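You operate a simulated robot arm through the tools that you are given. There is no shell and no other tool. Be economical: measure what you need, move in short steps, check, and stop when the job is done.

Carry out the task below with a simulated two-armed robot. There is one attempt and no reset: what you move stays moved.

JOB
Take the tall carton on the top of the long bench and put it away on the chest-high shelf of the grey rack.

It is judged by the outcome, as a careful person would: the job done as asked, and still so three seconds after it is handed in. It fails if anything else is knocked over, pushed out of place, dropped, spilled or broken.

ROBOT AND FRAMES
Two 7-joint arms with two-finger parallel grippers on one trunk, on a base that drives. Base frame: it is fixed to the floor where the robot stands at the start and does not move with it; the origin is under the middle of the robot, x ahead of it, y to its left, z up. Readings come in mm, rad, newtons and seconds.
The left shoulder is at the start at [70, 163, 1195], the right one opposite. With the tool pointing down near the work surface each hand reaches from about 400 to 880 mm from the robot's upright axis, wherever it stands, measured 20 degrees to its own side. Places, roughly: chest-high shelf of the grey rack [700, 2200, 1200]. Payload 3.43 kg a hand.
The tool frame of a hand sits at the grasp point between the pads (the TCP): z along the fingers, y along the line on which they close. The tips reach 34 mm beyond it. The gripper opens to 128 mm. The fingers are 24 mm wide and 12 mm thick; the gripper's body (48 by 130 mm) begins 96 mm behind the TCP.
Orientation is that of the tool frame in the base frame, as a unit quaternion [x, y, z, w]. With the fingers straight down and closing along the base's y, the tool's x points along the base's -x, its y along +y and its z along -z.

CONTROLS
- The arms move only by the tool step_arm. It takes "left_plan", "right_plan" or both (then of equal length, played together; a hand with none holds still); each is a list that holds one entry, the list of rows, each a list of 7 numbers: the opening, from 0 (shut) to 1 (fully open), then the shift along the base's x, y, z in units of 400 mm (1.0 is 400 mm), then the turn, a rotation vector about the base's x, y, z in units of 90 degrees (1.0 is 90 degrees). In form: [[[jaw, dx, dy, dz, rx, ry, rz], ...]]. A call has 1 to 20 rows; each row is the pose to reach, as a shift and turn from the pose commanded when the call began. A call with a number of a shift or a turn outside -1 to 1 is refused whole. Each row takes 0.2 s and may step no farther than 50 mm and 0.15 rad from the row before; otherwise, or with a gripper value out of range, the whole call is refused. Where a pose cannot be reached the arm comes as near as it can. A force on the tool above 40 N (or 10 N above the force at the start of the call, whichever is more), or a blocked arm, ends the call early, and 0.2 s more pass. Each finger travels about 153 mm/s and halts on what it meets, pressing with about 39 N; the grip force reading is that of the motor and also rises with nothing between the fingers. The clock runs only during rows and for 0.2 s after the last one: add rows that repeat a pose to give the fingers time. The reply holds the time, the measured pose of the TCP, the force on the tool along the base axes, the opening and the grip force, in the units named above and with some noise.
- Cameras (640 x 400 px; columns grow to the right, rows downward): "scene" is now at [139.9, -8.2, 1434]; the picture's right is [-0.07, -1.00, 0.00], its down [-0.48, 0.04, -0.88] and it looks along [0.88, -0.07, -0.48] (base axes); focal length 253 px, centre (320, 200). "left" rides on the left gripper at [76, 11, -160] in its tool frame; the picture's right is [-0.15, 0.99, 0.00], its down [-0.88, -0.13, -0.46] and it looks along [-0.45, -0.07, 0.89] (tool axes); focal length 234 px, centre (320, 200). "right" rides on the right gripper at [76, -11, -160] in its tool frame; the picture's right is [0.15, 0.99, 0.00], its down [-0.88, 0.13, -0.46] and it looks along [-0.45, 0.07, 0.89] (tool axes); focal length 234 px, centre (320, 200).
- grab_frame(camera): a new picture of that camera. The clock stands still meanwhile.
- move_column(by): slides the trunk up (or, below 0, down) by that many mm; the arms and the scene camera ride with it, the base frame stays. It gives what a move gives, with no picture.
- roll_base(legs): drives the robot by 1 to 6 legs, each [ahead, left, turn to the left] in mm, mm and rad, along the robot's own axes; the way and the turn of a leg run together, so that a leg with both is an arc; at most 1500 mm and 3.142 rad a leg. The arms and the cameras ride along, it lands a little off, and it stops where it bumps. It gives what a move gives.
- head_to(pan, tilt): turns the head with the scene camera to pan (to the left, within 1.501 rad either way) and tilt (down, from -0.506 to 1.204), counted from straight ahead of the robot. It gives what a move gives.
- locate(camera, pixels): for up to 12 pixels [column, row] of the newest picture of that camera ("zoom" is the newest enlarged one), the place [x, y, z] in the base frame of the surface seen there, good to about 2 mm. The clock stands still meanwhile.
- close_up(camera, box): a new picture of the part [left, top, right, bottom] of that camera's present view, enlarged. The clock stands still meanwhile.
- finish_job(): hands the job in; it is judged then, once.

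Go step by step. Measure first, check grasps and placings, and put right what went wrong. The budget is 80 turns and 70 pictures, counting those below and the enlarged ones. Unless the task says otherwise, let go and move clear before handing in, and close with one line.

The tools are called after "Emit:" as name(argument=value, ...) on one line, values as JSON. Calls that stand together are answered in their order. step_arm: Moves the arms, as the interface text tells. Its arguments: {"type":"object","properties":{"left_plan":{"type":"array"},"right_plan":{"type":"array"}},"required":[]} The other tools are called the same way: move_column (by) slides the trunk up or down; roll_base (legs) drives the base; head_to (pan, tilt) turns the head that bears the scene camera; grab_frame (camera) takes a picture; locate (camera, pixels) gives the place of the surface under pixels of a picture; close_up (camera, box) takes an enlarged picture of a part of a camera's view; finish_job () hands the job in.

At the start:

```text
clock: 0.0
left_tool_pos: [636.5, 326.2, 1168.0]
left_ee_rot: [-0.001, 1.0, 0.001, 0.0]
left_contact_force: [-0.1, -0.4, -0.3]
left_grip_width: 128.1
left_gripper_force: 0.1
right_tool_pos: [657.2, -274.2, 1162.2]
right_ee_rot: [0.001, 1.0, 0.0, 0.0]
right_contact_force: [-1.1, -0.6, 0.4]
right_grip_width: 128.1
right_gripper_force: 0.0
trunk travel left (down, up): [-675.0, 265.0]
robot x, y, heading: [0.1, 1.6, -0.002]
head pan, tilt: [-0.075, 0.497]
```

scene: 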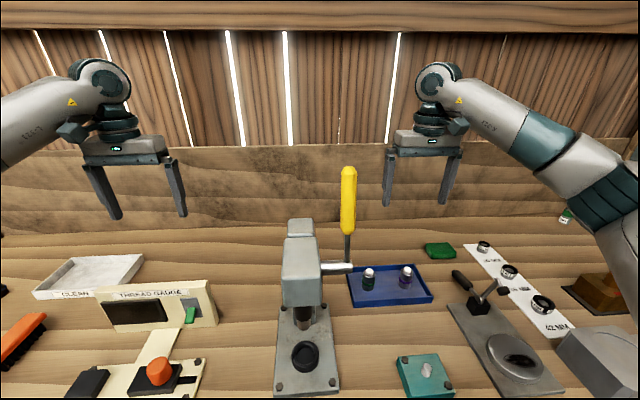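
right: 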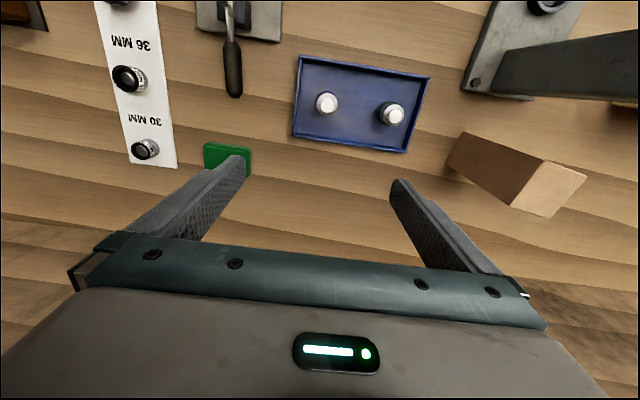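
left: 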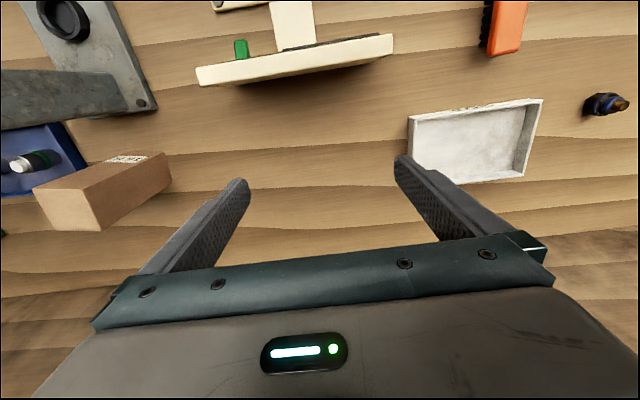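

The carton shows in the right view at about (515,170) and in the left view at about (105,190), hidden behind the press in the scene view. I'll measure it, and the press, from both hand cameras.

Emit:
locate(camera="right", pixels=[[541, 162], [582, 175], [551, 213], [513, 203], [548, 188], [463, 135], [449, 172], [495, 165], [425, 75], [407, 150], [500, 60], [620, 70]])

Emit:
locate(camera="left", pixels=[[35, 190], [80, 190], [100, 228], [52, 226], [68, 208], [90, 166], [160, 155], [168, 184], [125, 165], [130, 195], [130, 90], [60, 130]])

Emit:
head_to(pan=1.3, tilt=0.2)

Emit:
grab_frame(camera="scene")

```text
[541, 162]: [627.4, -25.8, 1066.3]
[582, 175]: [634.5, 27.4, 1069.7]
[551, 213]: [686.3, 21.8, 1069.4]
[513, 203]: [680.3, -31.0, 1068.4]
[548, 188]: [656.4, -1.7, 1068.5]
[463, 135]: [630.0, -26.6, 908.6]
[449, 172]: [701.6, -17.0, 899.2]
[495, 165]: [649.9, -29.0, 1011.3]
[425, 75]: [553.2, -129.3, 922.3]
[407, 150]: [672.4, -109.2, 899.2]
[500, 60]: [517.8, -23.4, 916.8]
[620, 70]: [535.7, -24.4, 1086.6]
```

```text
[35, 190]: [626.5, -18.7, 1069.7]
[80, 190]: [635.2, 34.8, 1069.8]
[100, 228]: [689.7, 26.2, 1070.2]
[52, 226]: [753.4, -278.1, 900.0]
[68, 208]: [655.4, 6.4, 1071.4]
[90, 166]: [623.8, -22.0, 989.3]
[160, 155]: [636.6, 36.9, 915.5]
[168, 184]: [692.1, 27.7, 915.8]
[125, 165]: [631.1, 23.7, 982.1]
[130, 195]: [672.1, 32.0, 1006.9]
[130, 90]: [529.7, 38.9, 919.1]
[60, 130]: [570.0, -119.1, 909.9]
```

```text
clock: 1.5
left_tool_pos: [636.8, 328.1, 1166.8]
left_ee_rot: [0.001, 1.0, 0.0, 0.0]
left_contact_force: [0.8, -0.2, -0.1]
left_grip_width: 128.1
left_gripper_force: 0.1
right_tool_pos: [658.5, -273.7, 1163.1]
right_ee_rot: [0.0, 1.0, -0.001, 0.0]
right_contact_force: [-0.1, 0.5, -0.4]
right_grip_width: 127.9
right_gripper_force: 0.1
trunk travel left (down, up): [-675.0, 265.0]
robot x, y, heading: [2.5, 0.6, -0.001]
head pan, tilt: [1.3, 0.201]
```

```text
66 pictures are left
```

scene: 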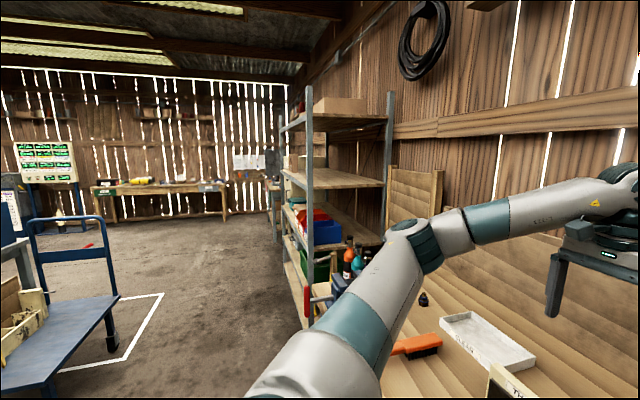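

The carton is about 55×55×170 mm, centred at about (657, 1), turned about -8°, standing on the bench behind the press. Now I'll measure the rack.

Emit:
close_up(camera="scene", box=[260, 80, 420, 180])

Emit:
locate(camera="scene", pixels=[[308, 180], [310, 110], [390, 120], [388, 180], [340, 180], [370, 181], [320, 165], [350, 121], [325, 220], [290, 205], [284, 180], [303, 300]])

```text
4.00 times, centred on (340, 130) of scene
```

zoom: 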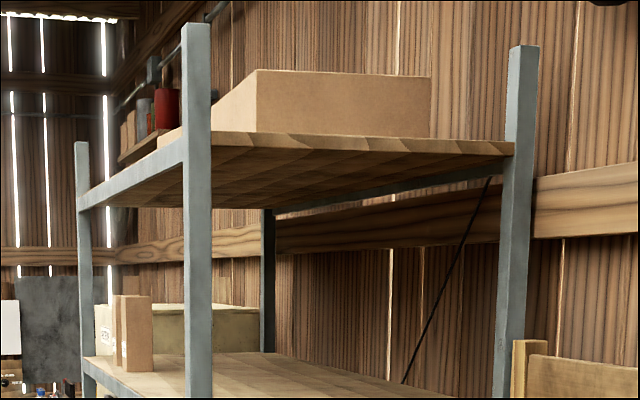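

```text
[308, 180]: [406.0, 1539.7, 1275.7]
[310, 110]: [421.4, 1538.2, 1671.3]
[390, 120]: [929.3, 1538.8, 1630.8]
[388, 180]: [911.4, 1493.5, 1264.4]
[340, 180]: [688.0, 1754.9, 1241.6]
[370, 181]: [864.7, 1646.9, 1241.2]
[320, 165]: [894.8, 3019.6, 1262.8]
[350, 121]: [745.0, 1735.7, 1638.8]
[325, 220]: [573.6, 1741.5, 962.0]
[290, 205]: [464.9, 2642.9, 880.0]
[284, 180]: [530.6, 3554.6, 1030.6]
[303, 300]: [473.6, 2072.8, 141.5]
```

The chest-high shelf is at z≈1241 (x 410–930, y from 1540), with the next shelf about 370 mm above, so I need a side grasp. I'll look back at the bench to measure the obstacles around the carton.

Emit:
head_to(pan=0.1, tilt=0.6)

Emit:
grab_frame(camera="scene")

Emit:
grab_frame(camera="left")

```text
clock: 2.9
left_tool_pos: [635.8, 327.0, 1167.2]
left_ee_rot: [0.001, 1.0, 0.0, -0.001]
left_contact_force: [-0.5, 0.3, 0.6]
left_grip_width: 127.9
left_gripper_force: 0.1
right_tool_pos: [657.5, -274.7, 1162.0]
right_ee_rot: [0.001, 1.0, 0.0, 0.0]
right_contact_force: [0.0, 0.0, 0.4]
right_grip_width: 127.7
right_gripper_force: 0.1
trunk travel left (down, up): [-675.0, 265.0]
robot x, y, heading: [0.3, 0.9, -0.001]
head pan, tilt: [0.099, 0.6]
```

```text
64 pictures are left
```

scene: 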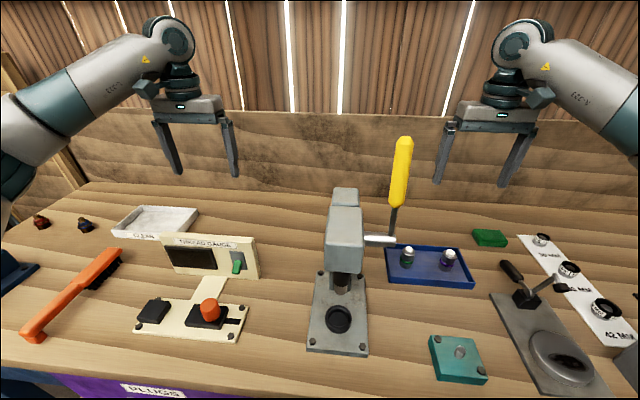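

```text
63 pictures are left
```

left: 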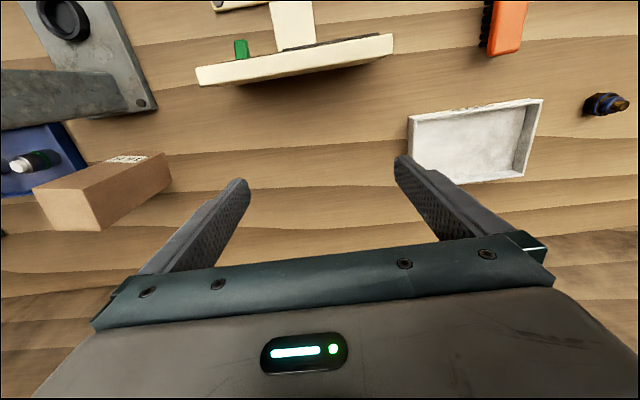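

Emit:
locate(camera="scene", pixels=[[334, 190], [356, 190], [328, 265], [362, 270], [365, 240], [402, 140], [395, 200], [165, 236], [252, 240], [257, 276], [345, 200], [135, 376]])

Emit:
locate(camera="left", pixels=[[197, 72], [392, 38], [200, 84], [340, 65], [410, 118], [540, 100], [150, 105], [120, 80], [20, 85], [30, 120]])

```text
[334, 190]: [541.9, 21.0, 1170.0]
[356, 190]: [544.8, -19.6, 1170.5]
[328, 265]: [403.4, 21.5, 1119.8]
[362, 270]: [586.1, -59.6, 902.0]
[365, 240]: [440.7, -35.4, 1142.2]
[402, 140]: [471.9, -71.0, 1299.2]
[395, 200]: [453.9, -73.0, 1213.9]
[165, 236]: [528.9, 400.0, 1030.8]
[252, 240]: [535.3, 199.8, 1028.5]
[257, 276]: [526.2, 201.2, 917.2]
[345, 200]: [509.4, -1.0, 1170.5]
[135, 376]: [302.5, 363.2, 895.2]
```

```text
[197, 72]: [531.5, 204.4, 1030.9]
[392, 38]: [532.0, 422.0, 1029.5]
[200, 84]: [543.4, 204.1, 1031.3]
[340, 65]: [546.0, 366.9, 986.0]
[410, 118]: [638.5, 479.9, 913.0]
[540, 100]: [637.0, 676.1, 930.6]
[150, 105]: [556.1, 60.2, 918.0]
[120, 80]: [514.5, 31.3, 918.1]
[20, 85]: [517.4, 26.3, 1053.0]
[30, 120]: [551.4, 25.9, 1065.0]
```

The press (x 400–555, top z 1170) is right in front of the carton and the thread gauge is at x 526–546, y 200–422, top 1030. So I'll come with the left hand from the left, fingers along -y and sloping 35° down. First I'll raise the trunk, then turn the hand high up.

Emit:
move_column(by=200)

Emit:
step_arm(left_plan=[[[1, 0, 0, 0, -0.0371, -0.0321, -0.0713], [1, 0, 0, 0, -0.0743, -0.0642, -0.1426], [1, 0, 0, 0, -0.1114, -0.0963, -0.2139], [1, 0, 0, 0, -0.1485, -0.1284, -0.2853], [1, 0, 0, 0, -0.1856, -0.1605, -0.3566], [1, 0, 0, 0, -0.2228, -0.1926, -0.4279], [1, 0, 0, 0, -0.2599, -0.2248, -0.4992], [1, 0, 0, 0, -0.297, -0.2569, -0.5705], [1, 0, 0, 0, -0.3342, -0.289, -0.6418], [1, 0, 0, 0, -0.3713, -0.3211, -0.7131], [1, 0, 0, 0, -0.4084, -0.3532, -0.7845], [1, 0, 0, 0, -0.4455, -0.3853, -0.8558], [1, 0, 0, 0, -0.4827, -0.4174, -0.9271], [0.66, 0, 0, 0, -0.5198, -0.4495, -0.9984], [0.66, 0, 0, 0, -0.5198, -0.4495, -0.9984]]])

Emit:
grab_frame(camera="scene")

```text
clock: 5.1
left_tool_pos: [636.1, 326.9, 1366.7]
left_ee_rot: [0.0, 1.0, 0.0, 0.001]
left_contact_force: [-0.6, 0.1, 0.3]
left_grip_width: 128.0
left_gripper_force: 0.1
right_tool_pos: [658.2, -274.0, 1361.9]
right_ee_rot: [-0.001, 1.0, 0.0, 0.0]
right_contact_force: [0.9, 0.7, -0.4]
right_grip_width: 127.8
right_gripper_force: 0.1
trunk travel left (down, up): [-875.0, 65.0]
robot x, y, heading: [-0.5, 0.0, 0.0]
head pan, tilt: [0.099, 0.6]
```

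```text
clock: 8.3
left_tool_pos: [397.0, 183.9, 1467.8]
left_ee_rot: [0.67, 0.581, -0.349, 0.303]
left_contact_force: [-0.5, 0.7, 0.7]
left_grip_width: 84.5
left_gripper_force: 0.1
left hand out of reach, approached as far as the arm can: row 6, 7, 8, 9, 10, 11, 12, 13, 14, 15
right_tool_pos: [658.1, -272.8, 1361.7]
right_ee_rot: [0.0, 1.0, 0.0, 0.0]
right_contact_force: [0.4, 0.7, -0.3]
right_grip_width: 128.0
right_gripper_force: 0.0
trunk travel left (down, up): [-875.0, 65.0]
robot x, y, heading: [1.0, -0.1, -0.001]
head pan, tilt: [0.099, 0.6]
```

```text
62 pictures are left
```

scene: 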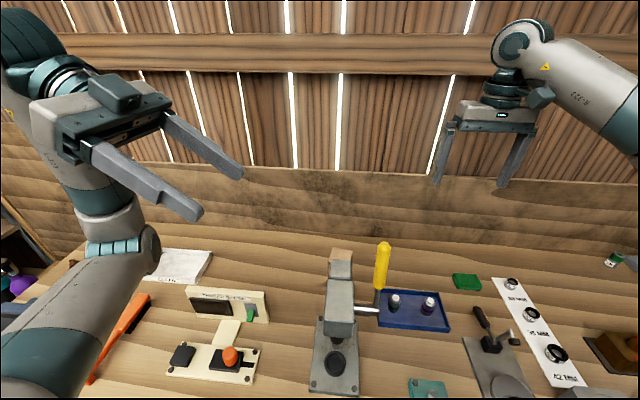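

The hand got the right tilt but could not hold its place (readings [397,184,1468]), because pointing along -y is awkward from here. I'll undo the turn, tuck the right hand up and in, then drive left and turn right so that the approach is more natural.

Emit:
step_arm(left_plan=[[[0.66, 0, 0, 0, 0.0371, 0.0321, 0.0713], [0.66, 0, 0, 0, 0.0743, 0.0642, 0.1426], [0.66, 0, 0, 0, 0.1114, 0.0963, 0.2139], [0.66, 0, 0, 0, 0.1485, 0.1284, 0.2853], [0.66, 0, 0, 0, 0.1856, 0.1605, 0.3566], [0.66, 0, 0, 0, 0.2228, 0.1926, 0.4279], [0.66, 0, 0, 0, 0.2599, 0.2248, 0.4992], [0.66, 0, 0, 0, 0.297, 0.2569, 0.5705], [0.66, 0, 0, 0, 0.3342, 0.289, 0.6418], [0.66, 0, 0, 0, 0.3713, 0.3211, 0.7131], [0.66, 0, 0, 0, 0.4084, 0.3532, 0.7845], [0.66, 0, 0, 0, 0.4455, 0.3853, 0.8558], [0.66, 0, 0, 0, 0.4827, 0.4174, 0.9271], [0.66, 0, 0, 0, 0.5198, 0.4495, 0.9984]]], right_plan=[[[1, -0.03, 0, 0.018, 0, 0, 0], [1, -0.06, 0, 0.036, 0, 0, 0], [1, -0.09, 0, 0.054, 0, 0, 0], [1, -0.12, 0, 0.072, 0, 0, 0], [1, -0.15, 0, 0.09, 0, 0, 0], [1, -0.18, 0, 0.108, 0, 0, 0], [1, -0.21, 0, 0.126, 0, 0, 0], [1, -0.24, 0, 0.144, 0, 0, 0], [1, -0.27, 0, 0.162, 0, 0, 0], [1, -0.3, 0, 0.18, 0, 0, 0], [1, -0.33, 0, 0.198, 0, 0, 0], [1, -0.36, 0, 0.216, 0, 0, 0], [1, -0.39, 0, 0.234, 0, 0, 0], [1, -0.4, 0, 0.25, 0, 0, 0]]])

Emit:
head_to(pan=0.9, tilt=0.9)

Emit:
grab_frame(camera="scene")

```text
clock: 11.3
left_tool_pos: [405.1, 191.7, 1477.9]
left_ee_rot: [-0.002, 1.0, 0.001, 0.0]
left_contact_force: [-0.3, -0.3, 0.8]
left_grip_width: 84.7
left_gripper_force: 0.1
right_tool_pos: [499.4, -275.5, 1462.0]
right_ee_rot: [0.0, 1.0, 0.0, 0.0]
right_contact_force: [0.3, -0.6, 0.7]
right_grip_width: 128.0
right_gripper_force: 0.0
trunk travel left (down, up): [-875.0, 65.0]
robot x, y, heading: [2.1, 0.1, 0.003]
head pan, tilt: [0.099, 0.6]
```

```text
clock: 12.4
left_tool_pos: [405.6, 192.0, 1477.9]
left_ee_rot: [0.0, 1.0, 0.0, 0.001]
left_contact_force: [-0.8, 0.1, 1.1]
left_grip_width: 84.6
left_gripper_force: 0.0
right_tool_pos: [499.5, -273.8, 1461.7]
right_ee_rot: [0.0, 1.0, 0.0, 0.0]
right_contact_force: [-0.3, 0.2, -1.1]
right_grip_width: 128.0
right_gripper_force: 0.1
trunk travel left (down, up): [-875.0, 65.0]
robot x, y, heading: [2.1, 1.4, -0.003]
head pan, tilt: [0.901, 0.901]
```

```text
61 pictures are left
```

scene: 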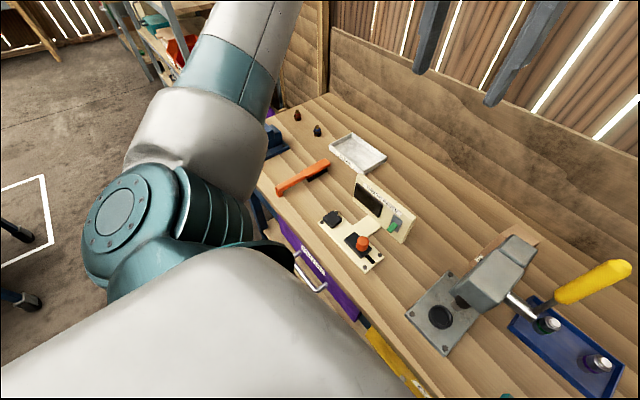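

The left hand is tucked at [405,192,1478] pointing down. I'll measure the cart (pixels at left edge), bench edge and drawer before driving left.

Emit:
locate(camera="scene", pixels=[[30, 235], [30, 300], [5, 265], [320, 290], [300, 270], [345, 300], [260, 215], [100, 150], [50, 180], [45, 235]])

Emit:
head_to(pan=1.5, tilt=0.6)

Emit:
grab_frame(camera="scene")

```text
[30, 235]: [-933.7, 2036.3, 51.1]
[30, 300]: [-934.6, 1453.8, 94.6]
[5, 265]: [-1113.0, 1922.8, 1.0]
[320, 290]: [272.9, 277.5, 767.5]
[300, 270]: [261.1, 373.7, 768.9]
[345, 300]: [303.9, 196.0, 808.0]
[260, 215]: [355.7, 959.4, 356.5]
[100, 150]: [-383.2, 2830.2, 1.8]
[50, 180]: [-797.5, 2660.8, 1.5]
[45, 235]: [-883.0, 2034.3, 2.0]
```

```text
clock: 13.4
left_tool_pos: [405.7, 190.7, 1478.3]
left_ee_rot: [0.0, 1.0, 0.0, -0.001]
left_contact_force: [0.7, 0.0, -0.2]
left_grip_width: 84.4
left_gripper_force: 0.1
right_tool_pos: [498.5, -273.7, 1462.0]
right_ee_rot: [0.0, 1.0, 0.0, 0.0]
right_contact_force: [-0.3, -1.2, 0.2]
right_grip_width: 127.9
right_gripper_force: 0.2
trunk travel left (down, up): [-875.0, 65.0]
robot x, y, heading: [-4.0, 0.2, -0.001]
head pan, tilt: [1.499, 0.6]
```

```text
60 pictures are left
```

scene: 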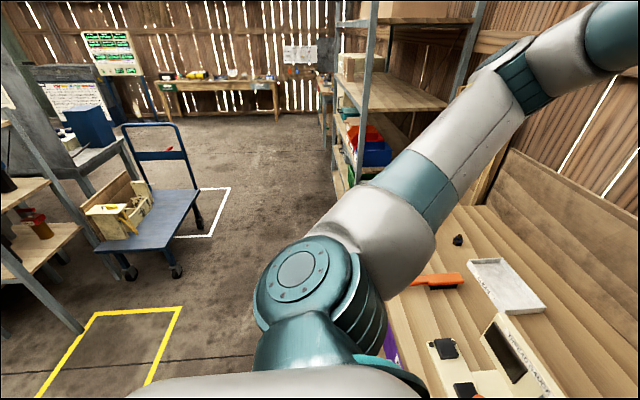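

The floor between the bench and cart is clear. I'll back off 60 mm, go left 400 mm and turn right 0.8 rad.

Emit:
roll_base(legs=[[-60, 0, 0], [0, 400, 0], [0, 0, -0.8]])

Emit:
head_to(pan=0.3, tilt=0.7)

Emit:
grab_frame(camera="scene")

```text
clock: 18.5
left_tool_pos: [361.7, 233.8, 1477.4]
left_ee_rot: [0.386, 0.922, 0.0, 0.0]
left_contact_force: [0.5, 0.5, 0.3]
left_grip_width: 84.4
left_gripper_force: 0.0
right_tool_pos: [94.9, -157.4, 1462.1]
right_ee_rot: [0.387, 0.922, 0.0, 0.0]
right_contact_force: [0.2, -1.4, -0.1]
right_grip_width: 128.0
right_gripper_force: 0.1
trunk travel left (down, up): [-875.0, 65.0]
robot x, y, heading: [-64.8, 391.8, -0.793]
head pan, tilt: [1.499, 0.6]
```

```text
clock: 19.9
left_tool_pos: [360.4, 233.6, 1478.2]
left_ee_rot: [0.385, 0.923, 0.0, 0.001]
left_contact_force: [-0.3, 0.0, 0.3]
left_grip_width: 84.4
left_gripper_force: 0.1
right_tool_pos: [94.2, -158.9, 1462.5]
right_ee_rot: [0.386, 0.922, -0.001, -0.001]
right_contact_force: [0.0, 0.1, -0.2]
right_grip_width: 128.3
right_gripper_force: 0.1
trunk travel left (down, up): [-875.0, 65.0]
robot x, y, heading: [-61.3, 386.7, -0.794]
head pan, tilt: [0.3, 0.7]
```

```text
59 pictures are left
```

scene: 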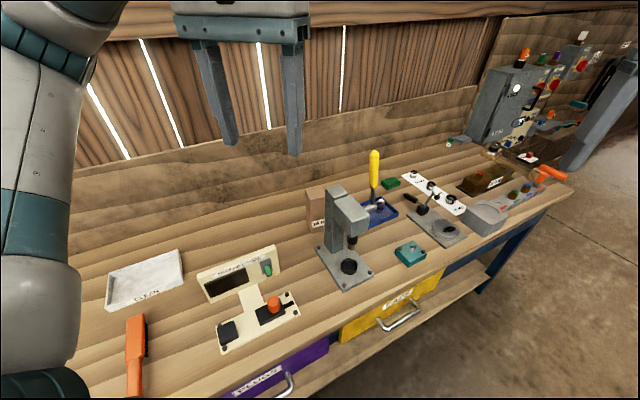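

The base is at [-61,387], heading -0.79, nothing touched. Now I'll swing the left hand over the clear bench to about [640,230,1300] while turning it to the grasp tilt.

Emit:
step_arm(left_plan=[[[0.66, 0.0698, -0.001, -0.0445, -0.06, -0.0197, -0.0541], [0.66, 0.1395, -0.002, -0.089, -0.1201, -0.0394, -0.1081], [0.66, 0.2093, -0.003, -0.1335, -0.1802, -0.0591, -0.1622], [0.66, 0.279, -0.004, -0.178, -0.2402, -0.0788, -0.2163], [0.66, 0.3488, -0.005, -0.2225, -0.3003, -0.0985, -0.2704], [0.66, 0.4185, -0.006, -0.267, -0.3603, -0.1181, -0.3244], [0.66, 0.4883, -0.007, -0.3115, -0.4204, -0.1378, -0.3785], [0.66, 0.558, -0.008, -0.356, -0.4804, -0.1575, -0.4326], [0.66, 0.6278, -0.009, -0.4005, -0.5405, -0.1772, -0.4866], [0.66, 0.6975, -0.01, -0.445, -0.6005, -0.1969, -0.5407], [0.66, 0.6975, -0.01, -0.445, -0.6005, -0.1969, -0.5407]]])

Emit:
grab_frame(camera="scene")

Emit:
grab_frame(camera="left")

```text
clock: 22.3
left_tool_pos: [539.8, 242.1, 1367.5]
left_ee_rot: [0.643, 0.649, -0.308, 0.265]
left_contact_force: [-0.3, -0.1, 0.9]
left_grip_width: 84.3
left_gripper_force: 0.0
left hand out of reach, approached as far as the arm can: row 8, 9, 10, 11
right_tool_pos: [96.5, -160.2, 1462.1]
right_ee_rot: [0.386, 0.923, 0.0, -0.001]
right_contact_force: [0.0, -0.9, -0.4]
right_grip_width: 128.1
right_gripper_force: 0.1
trunk travel left (down, up): [-875.0, 65.0]
robot x, y, heading: [-62.5, 390.4, -0.796]
head pan, tilt: [0.3, 0.7]
```

```text
58 pictures are left
```

scene: 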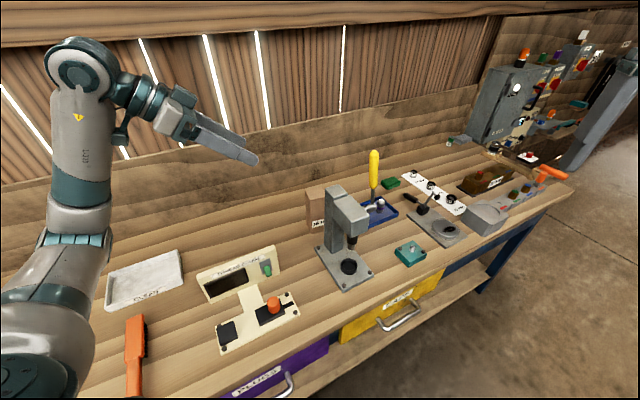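

```text
57 pictures are left
```

left: 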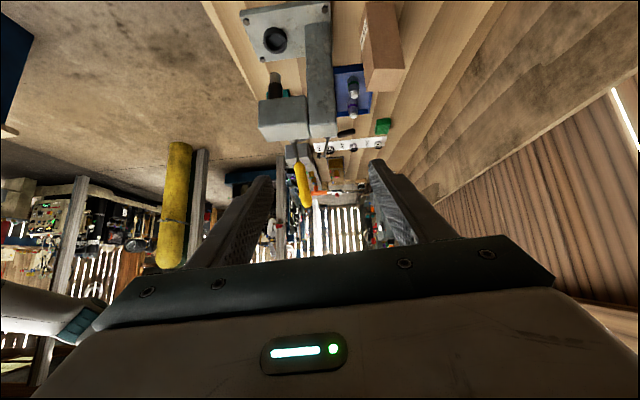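

The arm is limited here by the wrist pose; the tilt is within 0.19 rad of what I want. I'll head down toward the pre-grasp, where the wrist should be less strained, completing the turn.

Emit:
step_arm(left_plan=[[[0.66, 0.0, -0.04, -0.09, -0.012, -0.005, -0.011], [0.66, 0.06, -0.08, -0.18, -0.024, -0.01, -0.022], [0.66, 0.12, -0.11, -0.27, -0.036, -0.015, -0.034], [0.66, 0.19, -0.14, -0.35, -0.05, -0.02, -0.047], [0.66, 0.26, -0.17, -0.42, -0.065, -0.026, -0.062], [0.66, 0.33, -0.2, -0.49, -0.0826, -0.0321, -0.0787], [0.66, 0.3625, -0.205, -0.5425, -0.0826, -0.0321, -0.0787], [0.66, 0.3625, -0.205, -0.5425, -0.0826, -0.0321, -0.0787]]])

Emit:
grab_frame(camera="scene")

```text
clock: 24.1
left_tool_pos: [690.8, 113.5, 1152.8]
left_ee_rot: [0.664, 0.561, -0.368, 0.328]
left_contact_force: [0.8, 6.7, -10.4]
left_grip_width: 84.6
left_gripper_force: 0.1
left hand out of reach, approached as far as the arm can: row 1, 2, 3, 4, 5, 6, 7, 8
right_tool_pos: [100.5, -163.8, 1459.6]
right_ee_rot: [0.387, 0.922, 0.001, -0.003]
right_contact_force: [-1.2, 0.2, -0.7]
right_grip_width: 128.0
right_gripper_force: 0.0
trunk travel left (down, up): [-875.0, 65.0]
robot x, y, heading: [-60.9, 387.6, -0.797]
head pan, tilt: [0.3, 0.7]
```

```text
56 pictures are left
```

scene: 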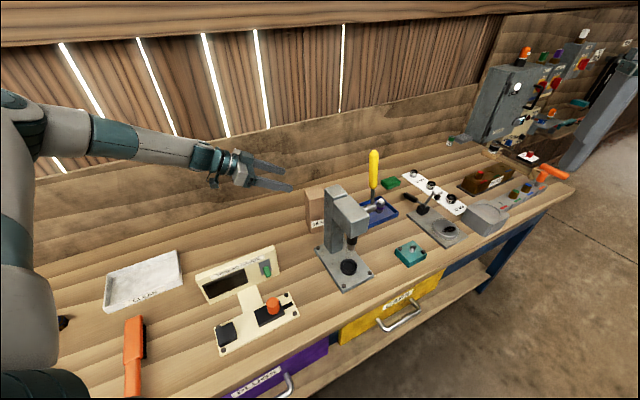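

The forearm has now straightened out behind the hand at [691,113,1153], but force shows about 12 N, maybe just motion. I'll hold still a moment and look.

Emit:
step_arm(left_plan=[[[0.66, 0, 0, 0, 0, 0, 0], [0.66, 0, 0, 0, 0, 0, 0]]])

Emit:
grab_frame(camera="left")

Emit:
close_up(camera="scene", box=[180, 100, 420, 250])

```text
clock: 24.7
left_tool_pos: [689.1, 137.4, 1125.4]
left_ee_rot: [0.668, 0.577, -0.355, 0.308]
left_contact_force: [-1.0, -0.3, -0.2]
left_grip_width: 84.3
left_gripper_force: 0.2
right_tool_pos: [95.9, -161.0, 1459.7]
right_ee_rot: [0.387, 0.922, 0.0, -0.001]
right_contact_force: [-0.1, -0.6, 0.3]
right_grip_width: 127.7
right_gripper_force: 0.0
trunk travel left (down, up): [-875.0, 65.0]
robot x, y, heading: [-60.9, 391.6, -0.792]
head pan, tilt: [0.3, 0.7]
```

```text
55 pictures are left
```

left: 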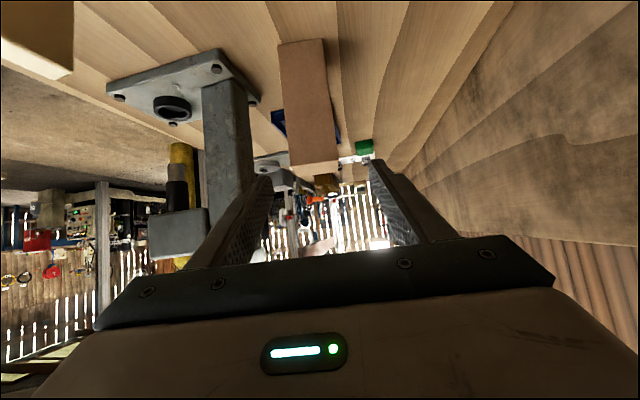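

```text
2.67 times, centred on (300, 175) of scene
```

zoom: 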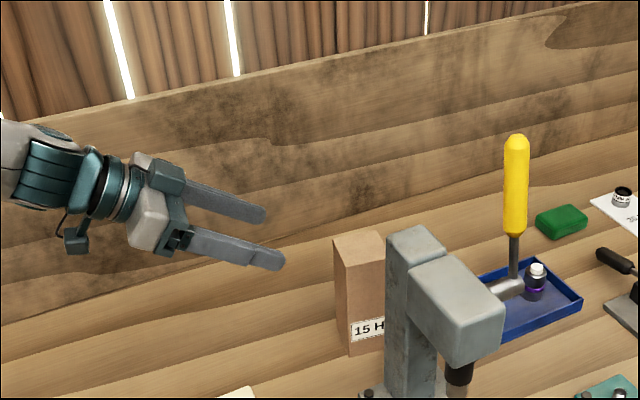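

It settled at [689,137,1125] with the wanted tilt and no contact. I'll measure the carton's top once more from this hand view (top face around (315,165)) and the close-up.

Emit:
locate(camera="left", pixels=[[283, 100], [286, 150], [322, 100], [332, 150], [300, 70], [312, 168], [294, 168], [332, 165]])

Emit:
locate(camera="zoom", pixels=[[336, 243], [376, 234], [360, 250], [345, 270], [338, 330]])

```text
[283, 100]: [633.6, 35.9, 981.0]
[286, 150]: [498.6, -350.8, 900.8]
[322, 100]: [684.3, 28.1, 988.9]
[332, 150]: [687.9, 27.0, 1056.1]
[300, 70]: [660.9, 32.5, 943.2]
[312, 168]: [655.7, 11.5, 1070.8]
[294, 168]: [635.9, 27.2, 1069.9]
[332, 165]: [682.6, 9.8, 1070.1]
```

```text
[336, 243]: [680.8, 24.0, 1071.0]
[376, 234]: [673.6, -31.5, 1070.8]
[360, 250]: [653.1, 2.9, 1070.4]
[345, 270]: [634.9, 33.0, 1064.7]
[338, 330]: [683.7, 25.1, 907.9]
```

The carton centre is confirmed at about (657,3), faces as before. I'll line up and slide in along the finger axis, open at 84 mm, then check.

Emit:
step_arm(left_plan=[[[0.66, -0.0325, -0.0075, -0.0225, 0, 0, 0], [0.66, -0.0444, -0.089, -0.079, 0, 0, 0], [0.66, -0.0563, -0.171, -0.136, 0, 0, 0], [0.66, -0.0681, -0.253, -0.193, 0, 0, 0], [0.66, -0.08, -0.335, -0.25, 0, 0, 0], [0.66, -0.08, -0.335, -0.25, 0, 0, 0], [0.66, -0.08, -0.335, -0.25, 0, 0, 0]]])

Emit:
grab_frame(camera="left")

Emit:
close_up(camera="scene", box=[180, 100, 420, 250])

```text
clock: 26.3
left_tool_pos: [658.2, 7.6, 1025.6]
left_ee_rot: [0.672, 0.579, -0.349, 0.303]
left_contact_force: [0.8, -0.1, 0.2]
left_grip_width: 84.7
left_gripper_force: 0.0
right_tool_pos: [93.3, -157.6, 1463.0]
right_ee_rot: [0.387, 0.922, 0.001, 0.001]
right_contact_force: [0.1, 0.4, 0.4]
right_grip_width: 128.1
right_gripper_force: 0.1
trunk travel left (down, up): [-875.0, 65.0]
robot x, y, heading: [-60.3, 390.2, -0.793]
head pan, tilt: [0.3, 0.7]
```

```text
53 pictures are left
```

left: 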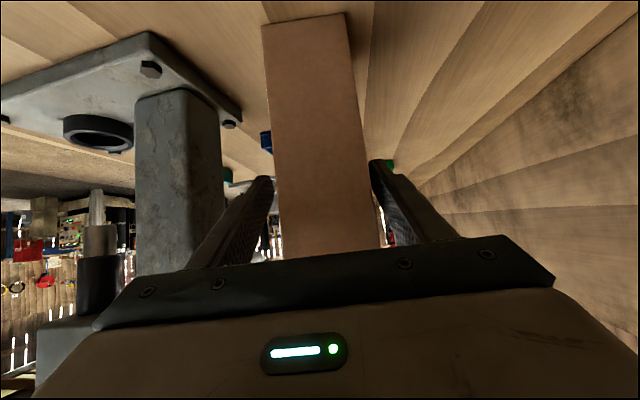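

```text
2.67 times, centred on (300, 175) of scene
```

zoom: 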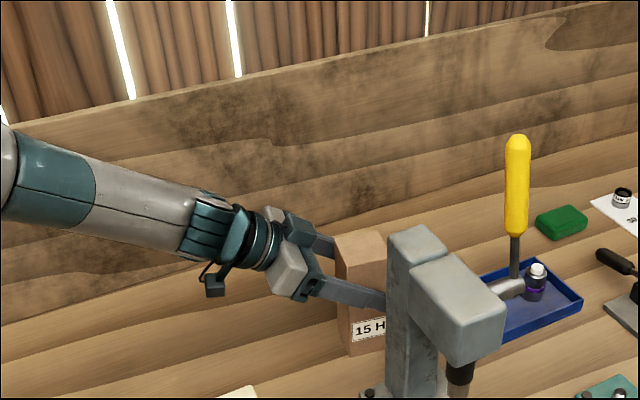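

The carton sits between the fingers at [658,8,1026] with no contact. I'll close the gripper.

Emit:
step_arm(left_plan=[[[0.5, 0, 0, 0, 0, 0, 0], [0.4, 0, 0, 0, 0, 0, 0], [0.3, 0, 0, 0, 0, 0, 0], [0.2, 0, 0, 0, 0, 0, 0], [0.2, 0, 0, 0, 0, 0, 0], [0.2, 0, 0, 0, 0, 0, 0]]])

```text
clock: 27.7
left_tool_pos: [657.6, 5.2, 1024.7]
left_ee_rot: [0.671, 0.579, -0.349, 0.303]
left_contact_force: [0.8, 0.7, -0.8]
left_grip_width: 62.1
left_gripper_force: 38.6
right_tool_pos: [95.9, -158.0, 1462.8]
right_ee_rot: [0.387, 0.922, -0.001, 0.0]
right_contact_force: [-0.3, 0.0, -0.1]
right_grip_width: 128.1
right_gripper_force: 0.1
trunk travel left (down, up): [-875.0, 65.0]
robot x, y, heading: [-57.7, 387.1, -0.791]
head pan, tilt: [0.3, 0.7]
```

It's gripped at 62 mm with 39 N. I'll lift a little and check that it hangs firm.

Emit:
step_arm(left_plan=[[[0.2, 0, 0, 0.05, 0, 0, 0], [0.2, 0, 0, 0.1, 0, 0, 0], [0.2, 0, 0, 0.15, 0, 0, 0], [0.2, 0, 0, 0.15, 0, 0, 0]]])

Emit:
grab_frame(camera="scene")

Emit:
grab_frame(camera="left")

```text
clock: 28.7
left_tool_pos: [657.4, 4.6, 1083.3]
left_ee_rot: [0.671, 0.58, -0.349, 0.303]
left_contact_force: [-0.1, 0.5, -4.5]
left_grip_width: 62.0
left_gripper_force: 39.6
right_tool_pos: [95.8, -158.9, 1462.1]
right_ee_rot: [0.387, 0.922, 0.0, -0.001]
right_contact_force: [-0.4, -0.2, -0.2]
right_grip_width: 127.8
right_gripper_force: 0.0
trunk travel left (down, up): [-875.0, 65.0]
robot x, y, heading: [-63.2, 390.7, -0.793]
head pan, tilt: [0.3, 0.7]
```

```text
51 pictures are left
```

scene: 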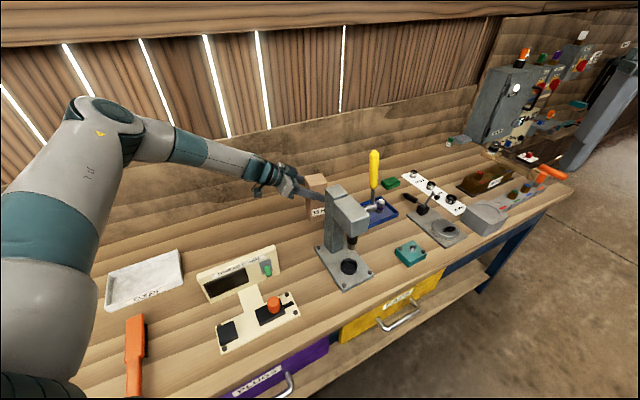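

```text
50 pictures are left
```

left: 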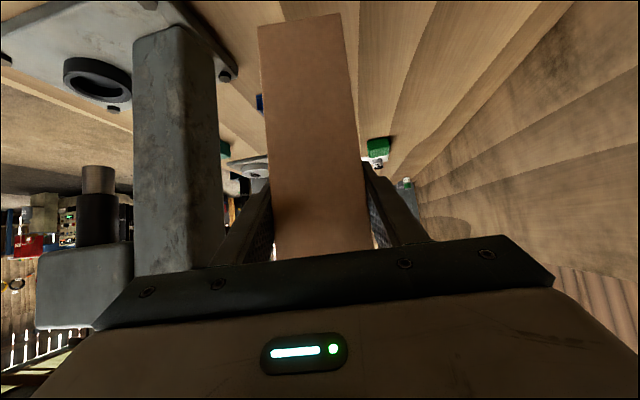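

It's held firm and upright, about 0.46 kg. I'll lift, move left clear of the press, then bring it back toward the robot while yawing the hand to straight ahead of the robot.

Emit:
step_arm(left_plan=[[[0.2, 0, 0, 0.1, 0, 0, 0], [0.2, 0, 0.05, 0.2, 0, 0, 0], [0.2, -0.025, 0.1375, 0.275, 0, 0, 0], [0.2, -0.0625, 0.225, 0.35, 0, 0, 0], [0.2, -0.1472, 0.25, 0.403, 0, 0, 0.0735], [0.2, -0.232, 0.275, 0.456, 0, 0, 0.147], [0.2, -0.3166, 0.3, 0.509, 0, 0, 0.2205], [0.2, -0.4013, 0.325, 0.5625, 0, 0, 0.294], [0.2, -0.486, 0.35, 0.6156, 0, 0, 0.3675], [0.2, -0.5706, 0.375, 0.6688, 0, 0, 0.441], [0.2, -0.6553, 0.4, 0.722, 0, 0, 0.5145], [0.2, -0.74, 0.425, 0.775, 0, 0, 0.588], [0.2, -0.74, 0.425, 0.775, 0, 0, 0.588]]])

Emit:
grab_frame(camera="scene")

Emit:
grab_frame(camera="left")

```text
clock: 31.5
left_tool_pos: [377.0, 125.9, 1434.8]
left_ee_rot: [0.341, 0.819, -0.177, 0.427]
left_contact_force: [1.4, 0.1, -4.7]
left_grip_width: 61.8
left_gripper_force: 39.8
left hand out of reach, approached as far as the arm can: row 3, 4, 5, 9, 10, 11, 12, 13
right_tool_pos: [95.6, -157.7, 1462.6]
right_ee_rot: [0.387, 0.922, 0.0, 0.0]
right_contact_force: [-0.2, 0.3, 1.2]
right_grip_width: 128.1
right_gripper_force: 0.0
trunk travel left (down, up): [-875.0, 65.0]
robot x, y, heading: [-56.4, 388.8, -0.79]
head pan, tilt: [0.3, 0.7]
```

```text
49 pictures are left
```

scene: 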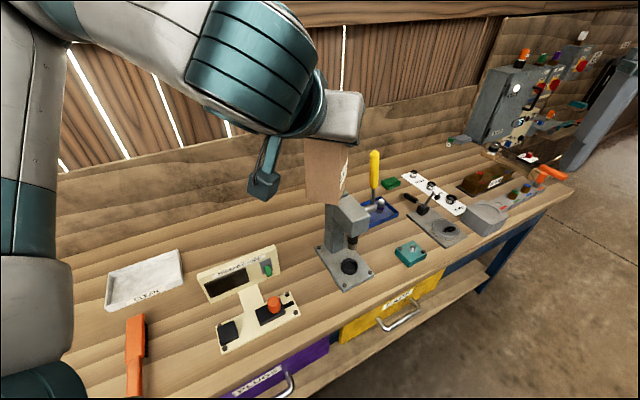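

```text
48 pictures are left
```

left: 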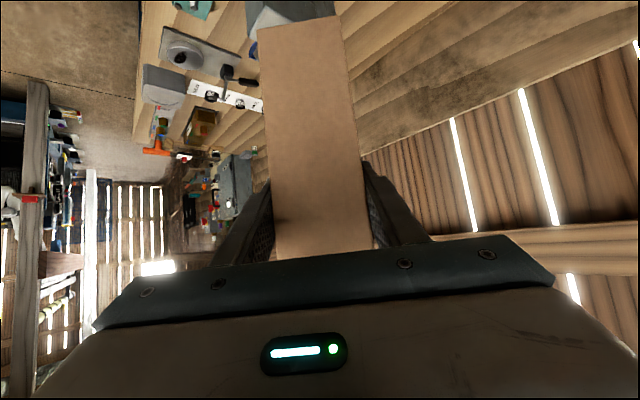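

The carton is still held upright (left view), 492 mm ahead and 122 mm left of the robot, and the bench is undisturbed. I'll turn back to heading 0, back off, and drive left along the front of the rack, then look.

Emit:
roll_base(legs=[[0, 0, 0.79], [-260, 0, 0], [0, 700, 0]])

Emit:
head_to(pan=0.8, tilt=0.15)

Emit:
grab_frame(camera="scene")

```text
clock: 39.0
left_tool_pos: [174.2, 1221.4, 1436.4]
left_ee_rot: [0.002, 0.888, 0.001, 0.46]
left_contact_force: [-0.2, 0.2, -4.2]
left_grip_width: 61.9
left_gripper_force: 39.0
right_tool_pos: [178.7, 822.9, 1462.1]
right_ee_rot: [0.002, 1.0, 0.001, 0.0]
right_contact_force: [-0.2, -0.1, -0.3]
right_grip_width: 128.0
right_gripper_force: 0.1
trunk travel left (down, up): [-875.0, 65.0]
robot x, y, heading: [-324.9, 1097.3, -0.004]
head pan, tilt: [0.3, 0.7]
```

```text
clock: 39.9
left_tool_pos: [174.0, 1222.4, 1435.7]
left_ee_rot: [0.002, 0.887, 0.001, 0.461]
left_contact_force: [0.4, 0.6, -4.7]
left_grip_width: 61.7
left_gripper_force: 39.5
right_tool_pos: [177.5, 824.6, 1462.1]
right_ee_rot: [0.002, 1.0, -0.001, 0.0]
right_contact_force: [0.5, -0.5, -0.1]
right_grip_width: 127.7
right_gripper_force: 0.1
trunk travel left (down, up): [-875.0, 65.0]
robot x, y, heading: [-323.2, 1097.0, -0.006]
head pan, tilt: [0.799, 0.15]
```

```text
47 pictures are left
```

scene: 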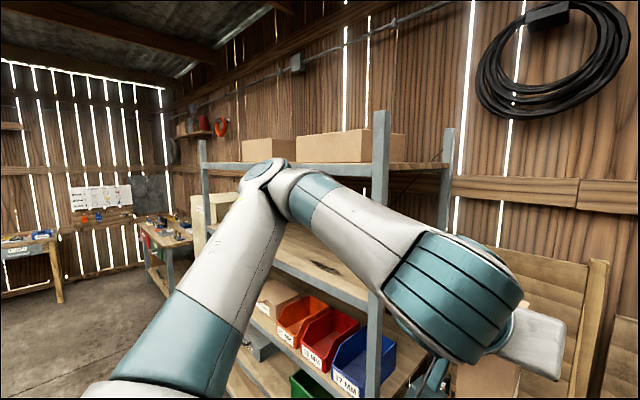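

The arm hides much of the shelf; I'll check how close the elbow comes to the rack front (x≈410) before driving on.

Emit:
locate(camera="scene", pixels=[[268, 166], [290, 175], [265, 195], [330, 195], [450, 260], [540, 340], [205, 165], [380, 130], [300, 262], [320, 275], [350, 280], [215, 220]])

Emit:
close_up(camera="scene", box=[170, 130, 410, 280])

```text
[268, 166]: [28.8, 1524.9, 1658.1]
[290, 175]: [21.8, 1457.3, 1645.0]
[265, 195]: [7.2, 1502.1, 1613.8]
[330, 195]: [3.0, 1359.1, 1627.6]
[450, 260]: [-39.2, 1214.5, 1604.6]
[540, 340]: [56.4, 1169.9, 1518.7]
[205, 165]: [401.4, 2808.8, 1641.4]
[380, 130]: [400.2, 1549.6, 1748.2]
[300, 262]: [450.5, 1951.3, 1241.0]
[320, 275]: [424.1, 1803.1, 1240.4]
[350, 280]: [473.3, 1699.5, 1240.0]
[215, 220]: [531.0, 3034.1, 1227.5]
```

```text
2.67 times, centred on (290, 205) of scene
```

zoom: 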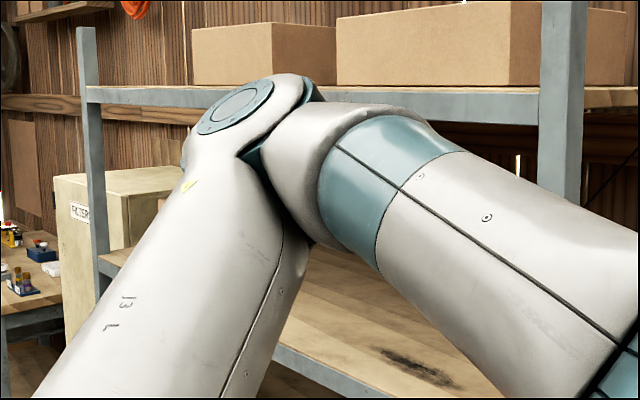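

The elbow (surface x≈29, z≈1650) is only about 145 mm behind the hand, so it could reach the upper shelf on insertion. I'll stretch the arm forward here in free space to put more distance between elbow and hand.

Emit:
step_arm(left_plan=[[[0.2, 0.1, 0, -0.02, 0, 0, 0], [0.2, 0.2, 0, -0.04, 0, 0, 0], [0.2, 0.3, 0, -0.06, 0, 0, 0], [0.2, 0.4, 0, -0.08, 0, 0, 0], [0.2, 0.5, 0, -0.1, 0, 0, 0], [0.2, 0.5, 0, -0.1, 0, 0, 0]]])

Emit:
grab_frame(camera="scene")

```text
clock: 41.3
left_tool_pos: [375.3, 1223.3, 1396.6]
left_ee_rot: [0.002, 0.887, 0.001, 0.462]
left_contact_force: [0.4, -1.1, -3.6]
left_grip_width: 61.8
left_gripper_force: 38.7
right_tool_pos: [176.9, 823.2, 1462.0]
right_ee_rot: [0.001, 1.0, 0.001, 0.0]
right_contact_force: [-0.4, -0.6, 0.5]
right_grip_width: 128.1
right_gripper_force: 0.0
trunk travel left (down, up): [-875.0, 65.0]
robot x, y, heading: [-321.1, 1099.0, 0.002]
head pan, tilt: [0.799, 0.15]
```

```text
45 pictures are left
```

scene: 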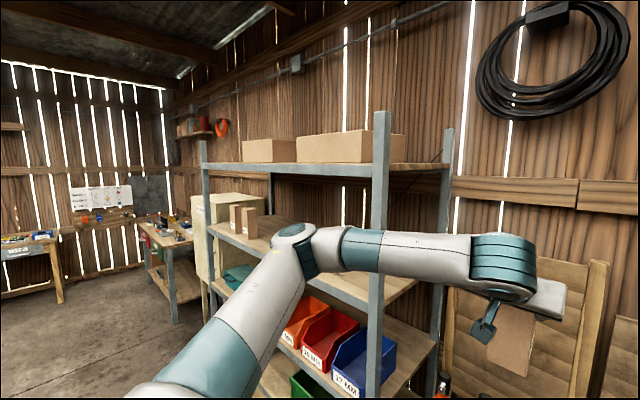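

The elbow has dropped and the shelf is visible, with two small cartons near its far end at (243,222). I'll measure elbow, cartons and shelf.

Emit:
locate(camera="scene", pixels=[[290, 228], [312, 240], [300, 250], [345, 235], [420, 235], [480, 240], [237, 232], [257, 238], [290, 290], [330, 290], [270, 240], [355, 305]])

Emit:
close_up(camera="scene", box=[180, 130, 420, 280])

```text
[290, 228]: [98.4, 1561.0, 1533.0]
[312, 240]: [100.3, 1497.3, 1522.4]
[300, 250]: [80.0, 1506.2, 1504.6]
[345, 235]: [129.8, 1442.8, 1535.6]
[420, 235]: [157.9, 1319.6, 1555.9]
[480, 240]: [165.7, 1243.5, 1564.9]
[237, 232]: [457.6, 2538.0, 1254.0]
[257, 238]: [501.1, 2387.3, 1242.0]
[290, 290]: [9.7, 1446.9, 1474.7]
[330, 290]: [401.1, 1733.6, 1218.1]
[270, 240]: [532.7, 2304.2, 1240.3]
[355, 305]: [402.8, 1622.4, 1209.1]
```

```text
2.67 times, centred on (300, 205) of scene
```

zoom: 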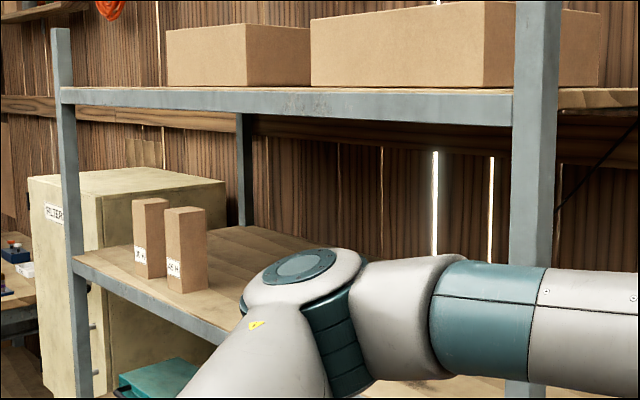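

The shelf is free from y≈1580 to 2350 with two like cartons at y≈2390–2540. I'll back off 90 mm to clear the rack posts, then drive left so the carton faces y≈2150.

Emit:
roll_base(legs=[[-90, 0, 0], [0, 925, 0]])

Emit:
head_to(pan=0.2, tilt=0.25)

Emit:
grab_frame(camera="scene")

Emit:
grab_frame(camera="left")

```text
clock: 46.9
left_tool_pos: [286.8, 2158.3, 1396.9]
left_ee_rot: [0.0, 0.888, 0.002, 0.461]
left_contact_force: [0.2, 0.1, -4.5]
left_grip_width: 61.9
left_gripper_force: 38.7
right_tool_pos: [92.6, 1756.9, 1461.1]
right_ee_rot: [0.0, 1.0, 0.0, 0.001]
right_contact_force: [-0.4, 0.6, 1.0]
right_grip_width: 127.9
right_gripper_force: 0.1
trunk travel left (down, up): [-875.0, 65.0]
robot x, y, heading: [-408.2, 2031.6, 0.002]
head pan, tilt: [0.799, 0.15]
```

```text
clock: 47.9
left_tool_pos: [286.5, 2158.8, 1395.9]
left_ee_rot: [0.0, 0.887, 0.001, 0.461]
left_contact_force: [-0.5, -0.4, -3.8]
left_grip_width: 61.8
left_gripper_force: 38.8
right_tool_pos: [92.0, 1758.0, 1462.5]
right_ee_rot: [0.0, 1.0, 0.0, 0.001]
right_contact_force: [0.3, -0.4, 0.3]
right_grip_width: 127.9
right_gripper_force: 0.1
trunk travel left (down, up): [-875.0, 65.0]
robot x, y, heading: [-409.1, 2030.8, 0.0]
head pan, tilt: [0.201, 0.25]
```

```text
43 pictures are left
```

scene: 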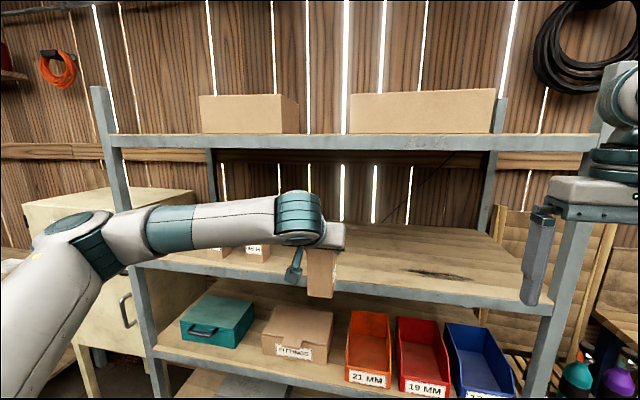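

```text
42 pictures are left
```

left: 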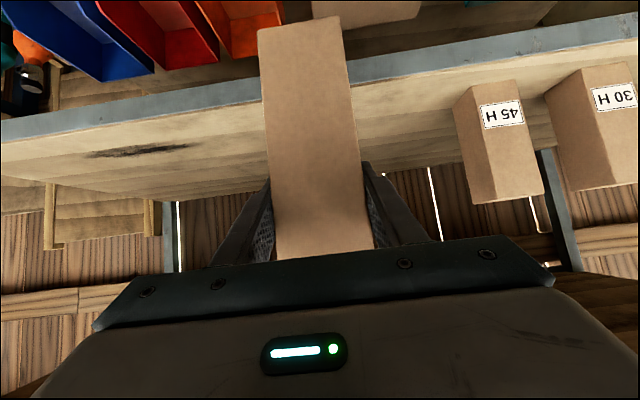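

The carton is in front of free shelf space, upright. I'll check its bottom height and pull the right hand back a bit so it doesn't near the upper shelf when I drive forward.

Emit:
locate(camera="scene", pixels=[[309, 292], [331, 295], [320, 270], [310, 245], [480, 300], [400, 285], [300, 142], [300, 148], [315, 197], [340, 236]])

Emit:
locate(camera="left", pixels=[[262, 36], [338, 24], [300, 34], [300, 150], [220, 90], [400, 60], [470, 190], [430, 130]])

Emit:
step_arm(right_plan=[[[1, -0.1, 0, 0, 0, 0, 0], [1, -0.2, 0, 0, 0, 0, 0], [1, -0.2, 0, 0, 0, 0, 0]]])

```text
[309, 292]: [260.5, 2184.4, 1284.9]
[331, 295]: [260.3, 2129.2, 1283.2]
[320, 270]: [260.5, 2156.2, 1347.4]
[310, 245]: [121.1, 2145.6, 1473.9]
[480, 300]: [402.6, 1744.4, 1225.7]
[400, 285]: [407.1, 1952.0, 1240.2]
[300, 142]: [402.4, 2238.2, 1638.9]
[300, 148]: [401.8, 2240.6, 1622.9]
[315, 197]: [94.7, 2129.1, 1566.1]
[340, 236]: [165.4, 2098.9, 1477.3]
```

```text
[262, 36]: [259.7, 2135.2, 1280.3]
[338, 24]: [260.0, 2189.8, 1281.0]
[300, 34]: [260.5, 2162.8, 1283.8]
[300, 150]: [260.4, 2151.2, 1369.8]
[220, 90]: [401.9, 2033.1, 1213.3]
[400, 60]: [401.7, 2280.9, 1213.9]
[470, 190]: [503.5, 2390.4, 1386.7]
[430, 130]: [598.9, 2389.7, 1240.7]
```

```text
clock: 48.7
left_tool_pos: [288.1, 2159.8, 1395.5]
left_ee_rot: [-0.001, 0.887, 0.002, 0.461]
left_contact_force: [0.6, -0.1, -3.1]
left_grip_width: 61.5
left_gripper_force: 38.5
right_tool_pos: [12.9, 1758.1, 1461.9]
right_ee_rot: [0.0, 1.0, -0.001, -0.001]
right_contact_force: [0.5, -0.4, 0.2]
right_grip_width: 128.0
right_gripper_force: 0.1
trunk travel left (down, up): [-875.0, 65.0]
robot x, y, heading: [-407.2, 2030.5, 0.003]
head pan, tilt: [0.201, 0.25]
```

The carton is vertical with its bottom about 30 mm above the shelf. I'll drive 220 mm forward so it stands about 75 mm inside the front edge.

Emit:
roll_base(legs=[[220, 0, 0]])

Emit:
grab_frame(camera="scene")

Emit:
grab_frame(camera="left")

```text
clock: 50.4
left_tool_pos: [503.4, 2156.4, 1398.2]
left_ee_rot: [0.002, 0.886, 0.001, 0.463]
left_contact_force: [0.3, 0.1, -4.2]
left_grip_width: 61.8
left_gripper_force: 39.0
right_tool_pos: [225.3, 1755.5, 1463.6]
right_ee_rot: [0.002, 1.0, 0.0, 0.002]
right_contact_force: [-0.7, 0.9, 0.7]
right_grip_width: 127.9
right_gripper_force: 0.1
trunk travel left (down, up): [-875.0, 65.0]
robot x, y, heading: [-185.7, 2029.6, -0.006]
head pan, tilt: [0.201, 0.25]
```

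```text
41 pictures are left
```

scene: 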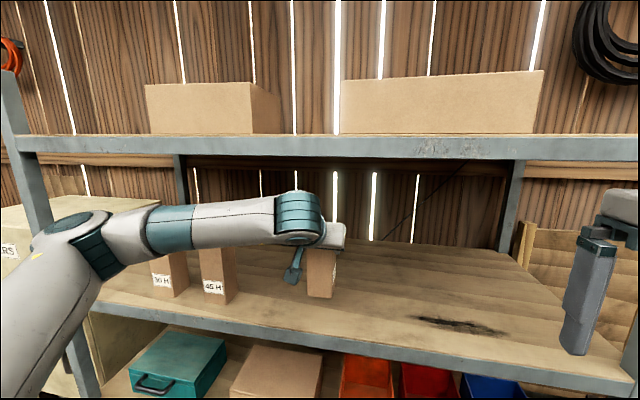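

```text
40 pictures are left
```

left: 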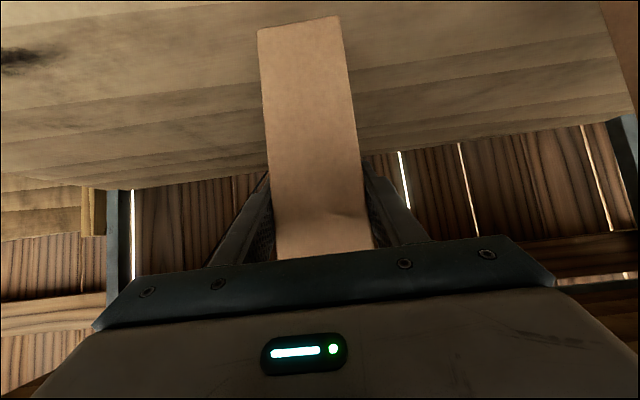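

It's over the shelf with nothing near. I'll lower it 27 mm, then feel for the shelf.

Emit:
step_arm(left_plan=[[[0.2, 0, 0, -0.02, 0, 0, 0], [0.2, 0, 0, -0.04, 0, 0, 0], [0.2, 0, 0, -0.06, 0, 0, 0], [0.2, 0, 0, -0.068, 0, 0, 0], [0.2, 0, 0, -0.068, 0, 0, 0]]])

Emit:
close_up(camera="scene", box=[240, 200, 400, 300])

```text
clock: 51.6
left_tool_pos: [506.4, 2155.9, 1369.4]
left_ee_rot: [0.001, 0.887, 0.001, 0.462]
left_contact_force: [-0.3, 1.0, -4.0]
left_grip_width: 61.8
left_gripper_force: 39.6
right_tool_pos: [228.4, 1755.9, 1461.9]
right_ee_rot: [0.002, 1.0, 0.0, 0.0]
right_contact_force: [-0.3, -0.4, 0.9]
right_grip_width: 128.0
right_gripper_force: 0.0
trunk travel left (down, up): [-875.0, 65.0]
robot x, y, heading: [-189.9, 2032.3, -0.005]
head pan, tilt: [0.201, 0.25]
```

```text
4.00 times, centred on (320, 250) of scene
```

zoom: 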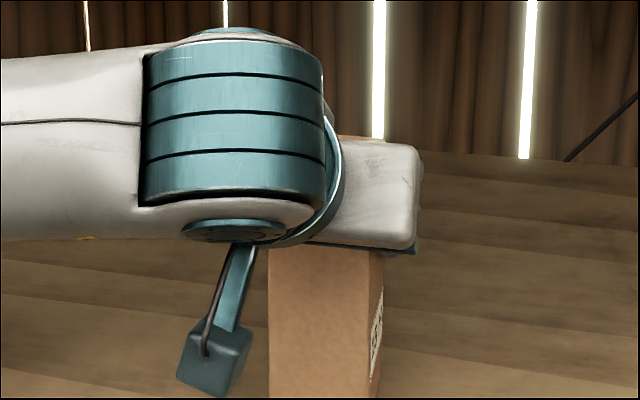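

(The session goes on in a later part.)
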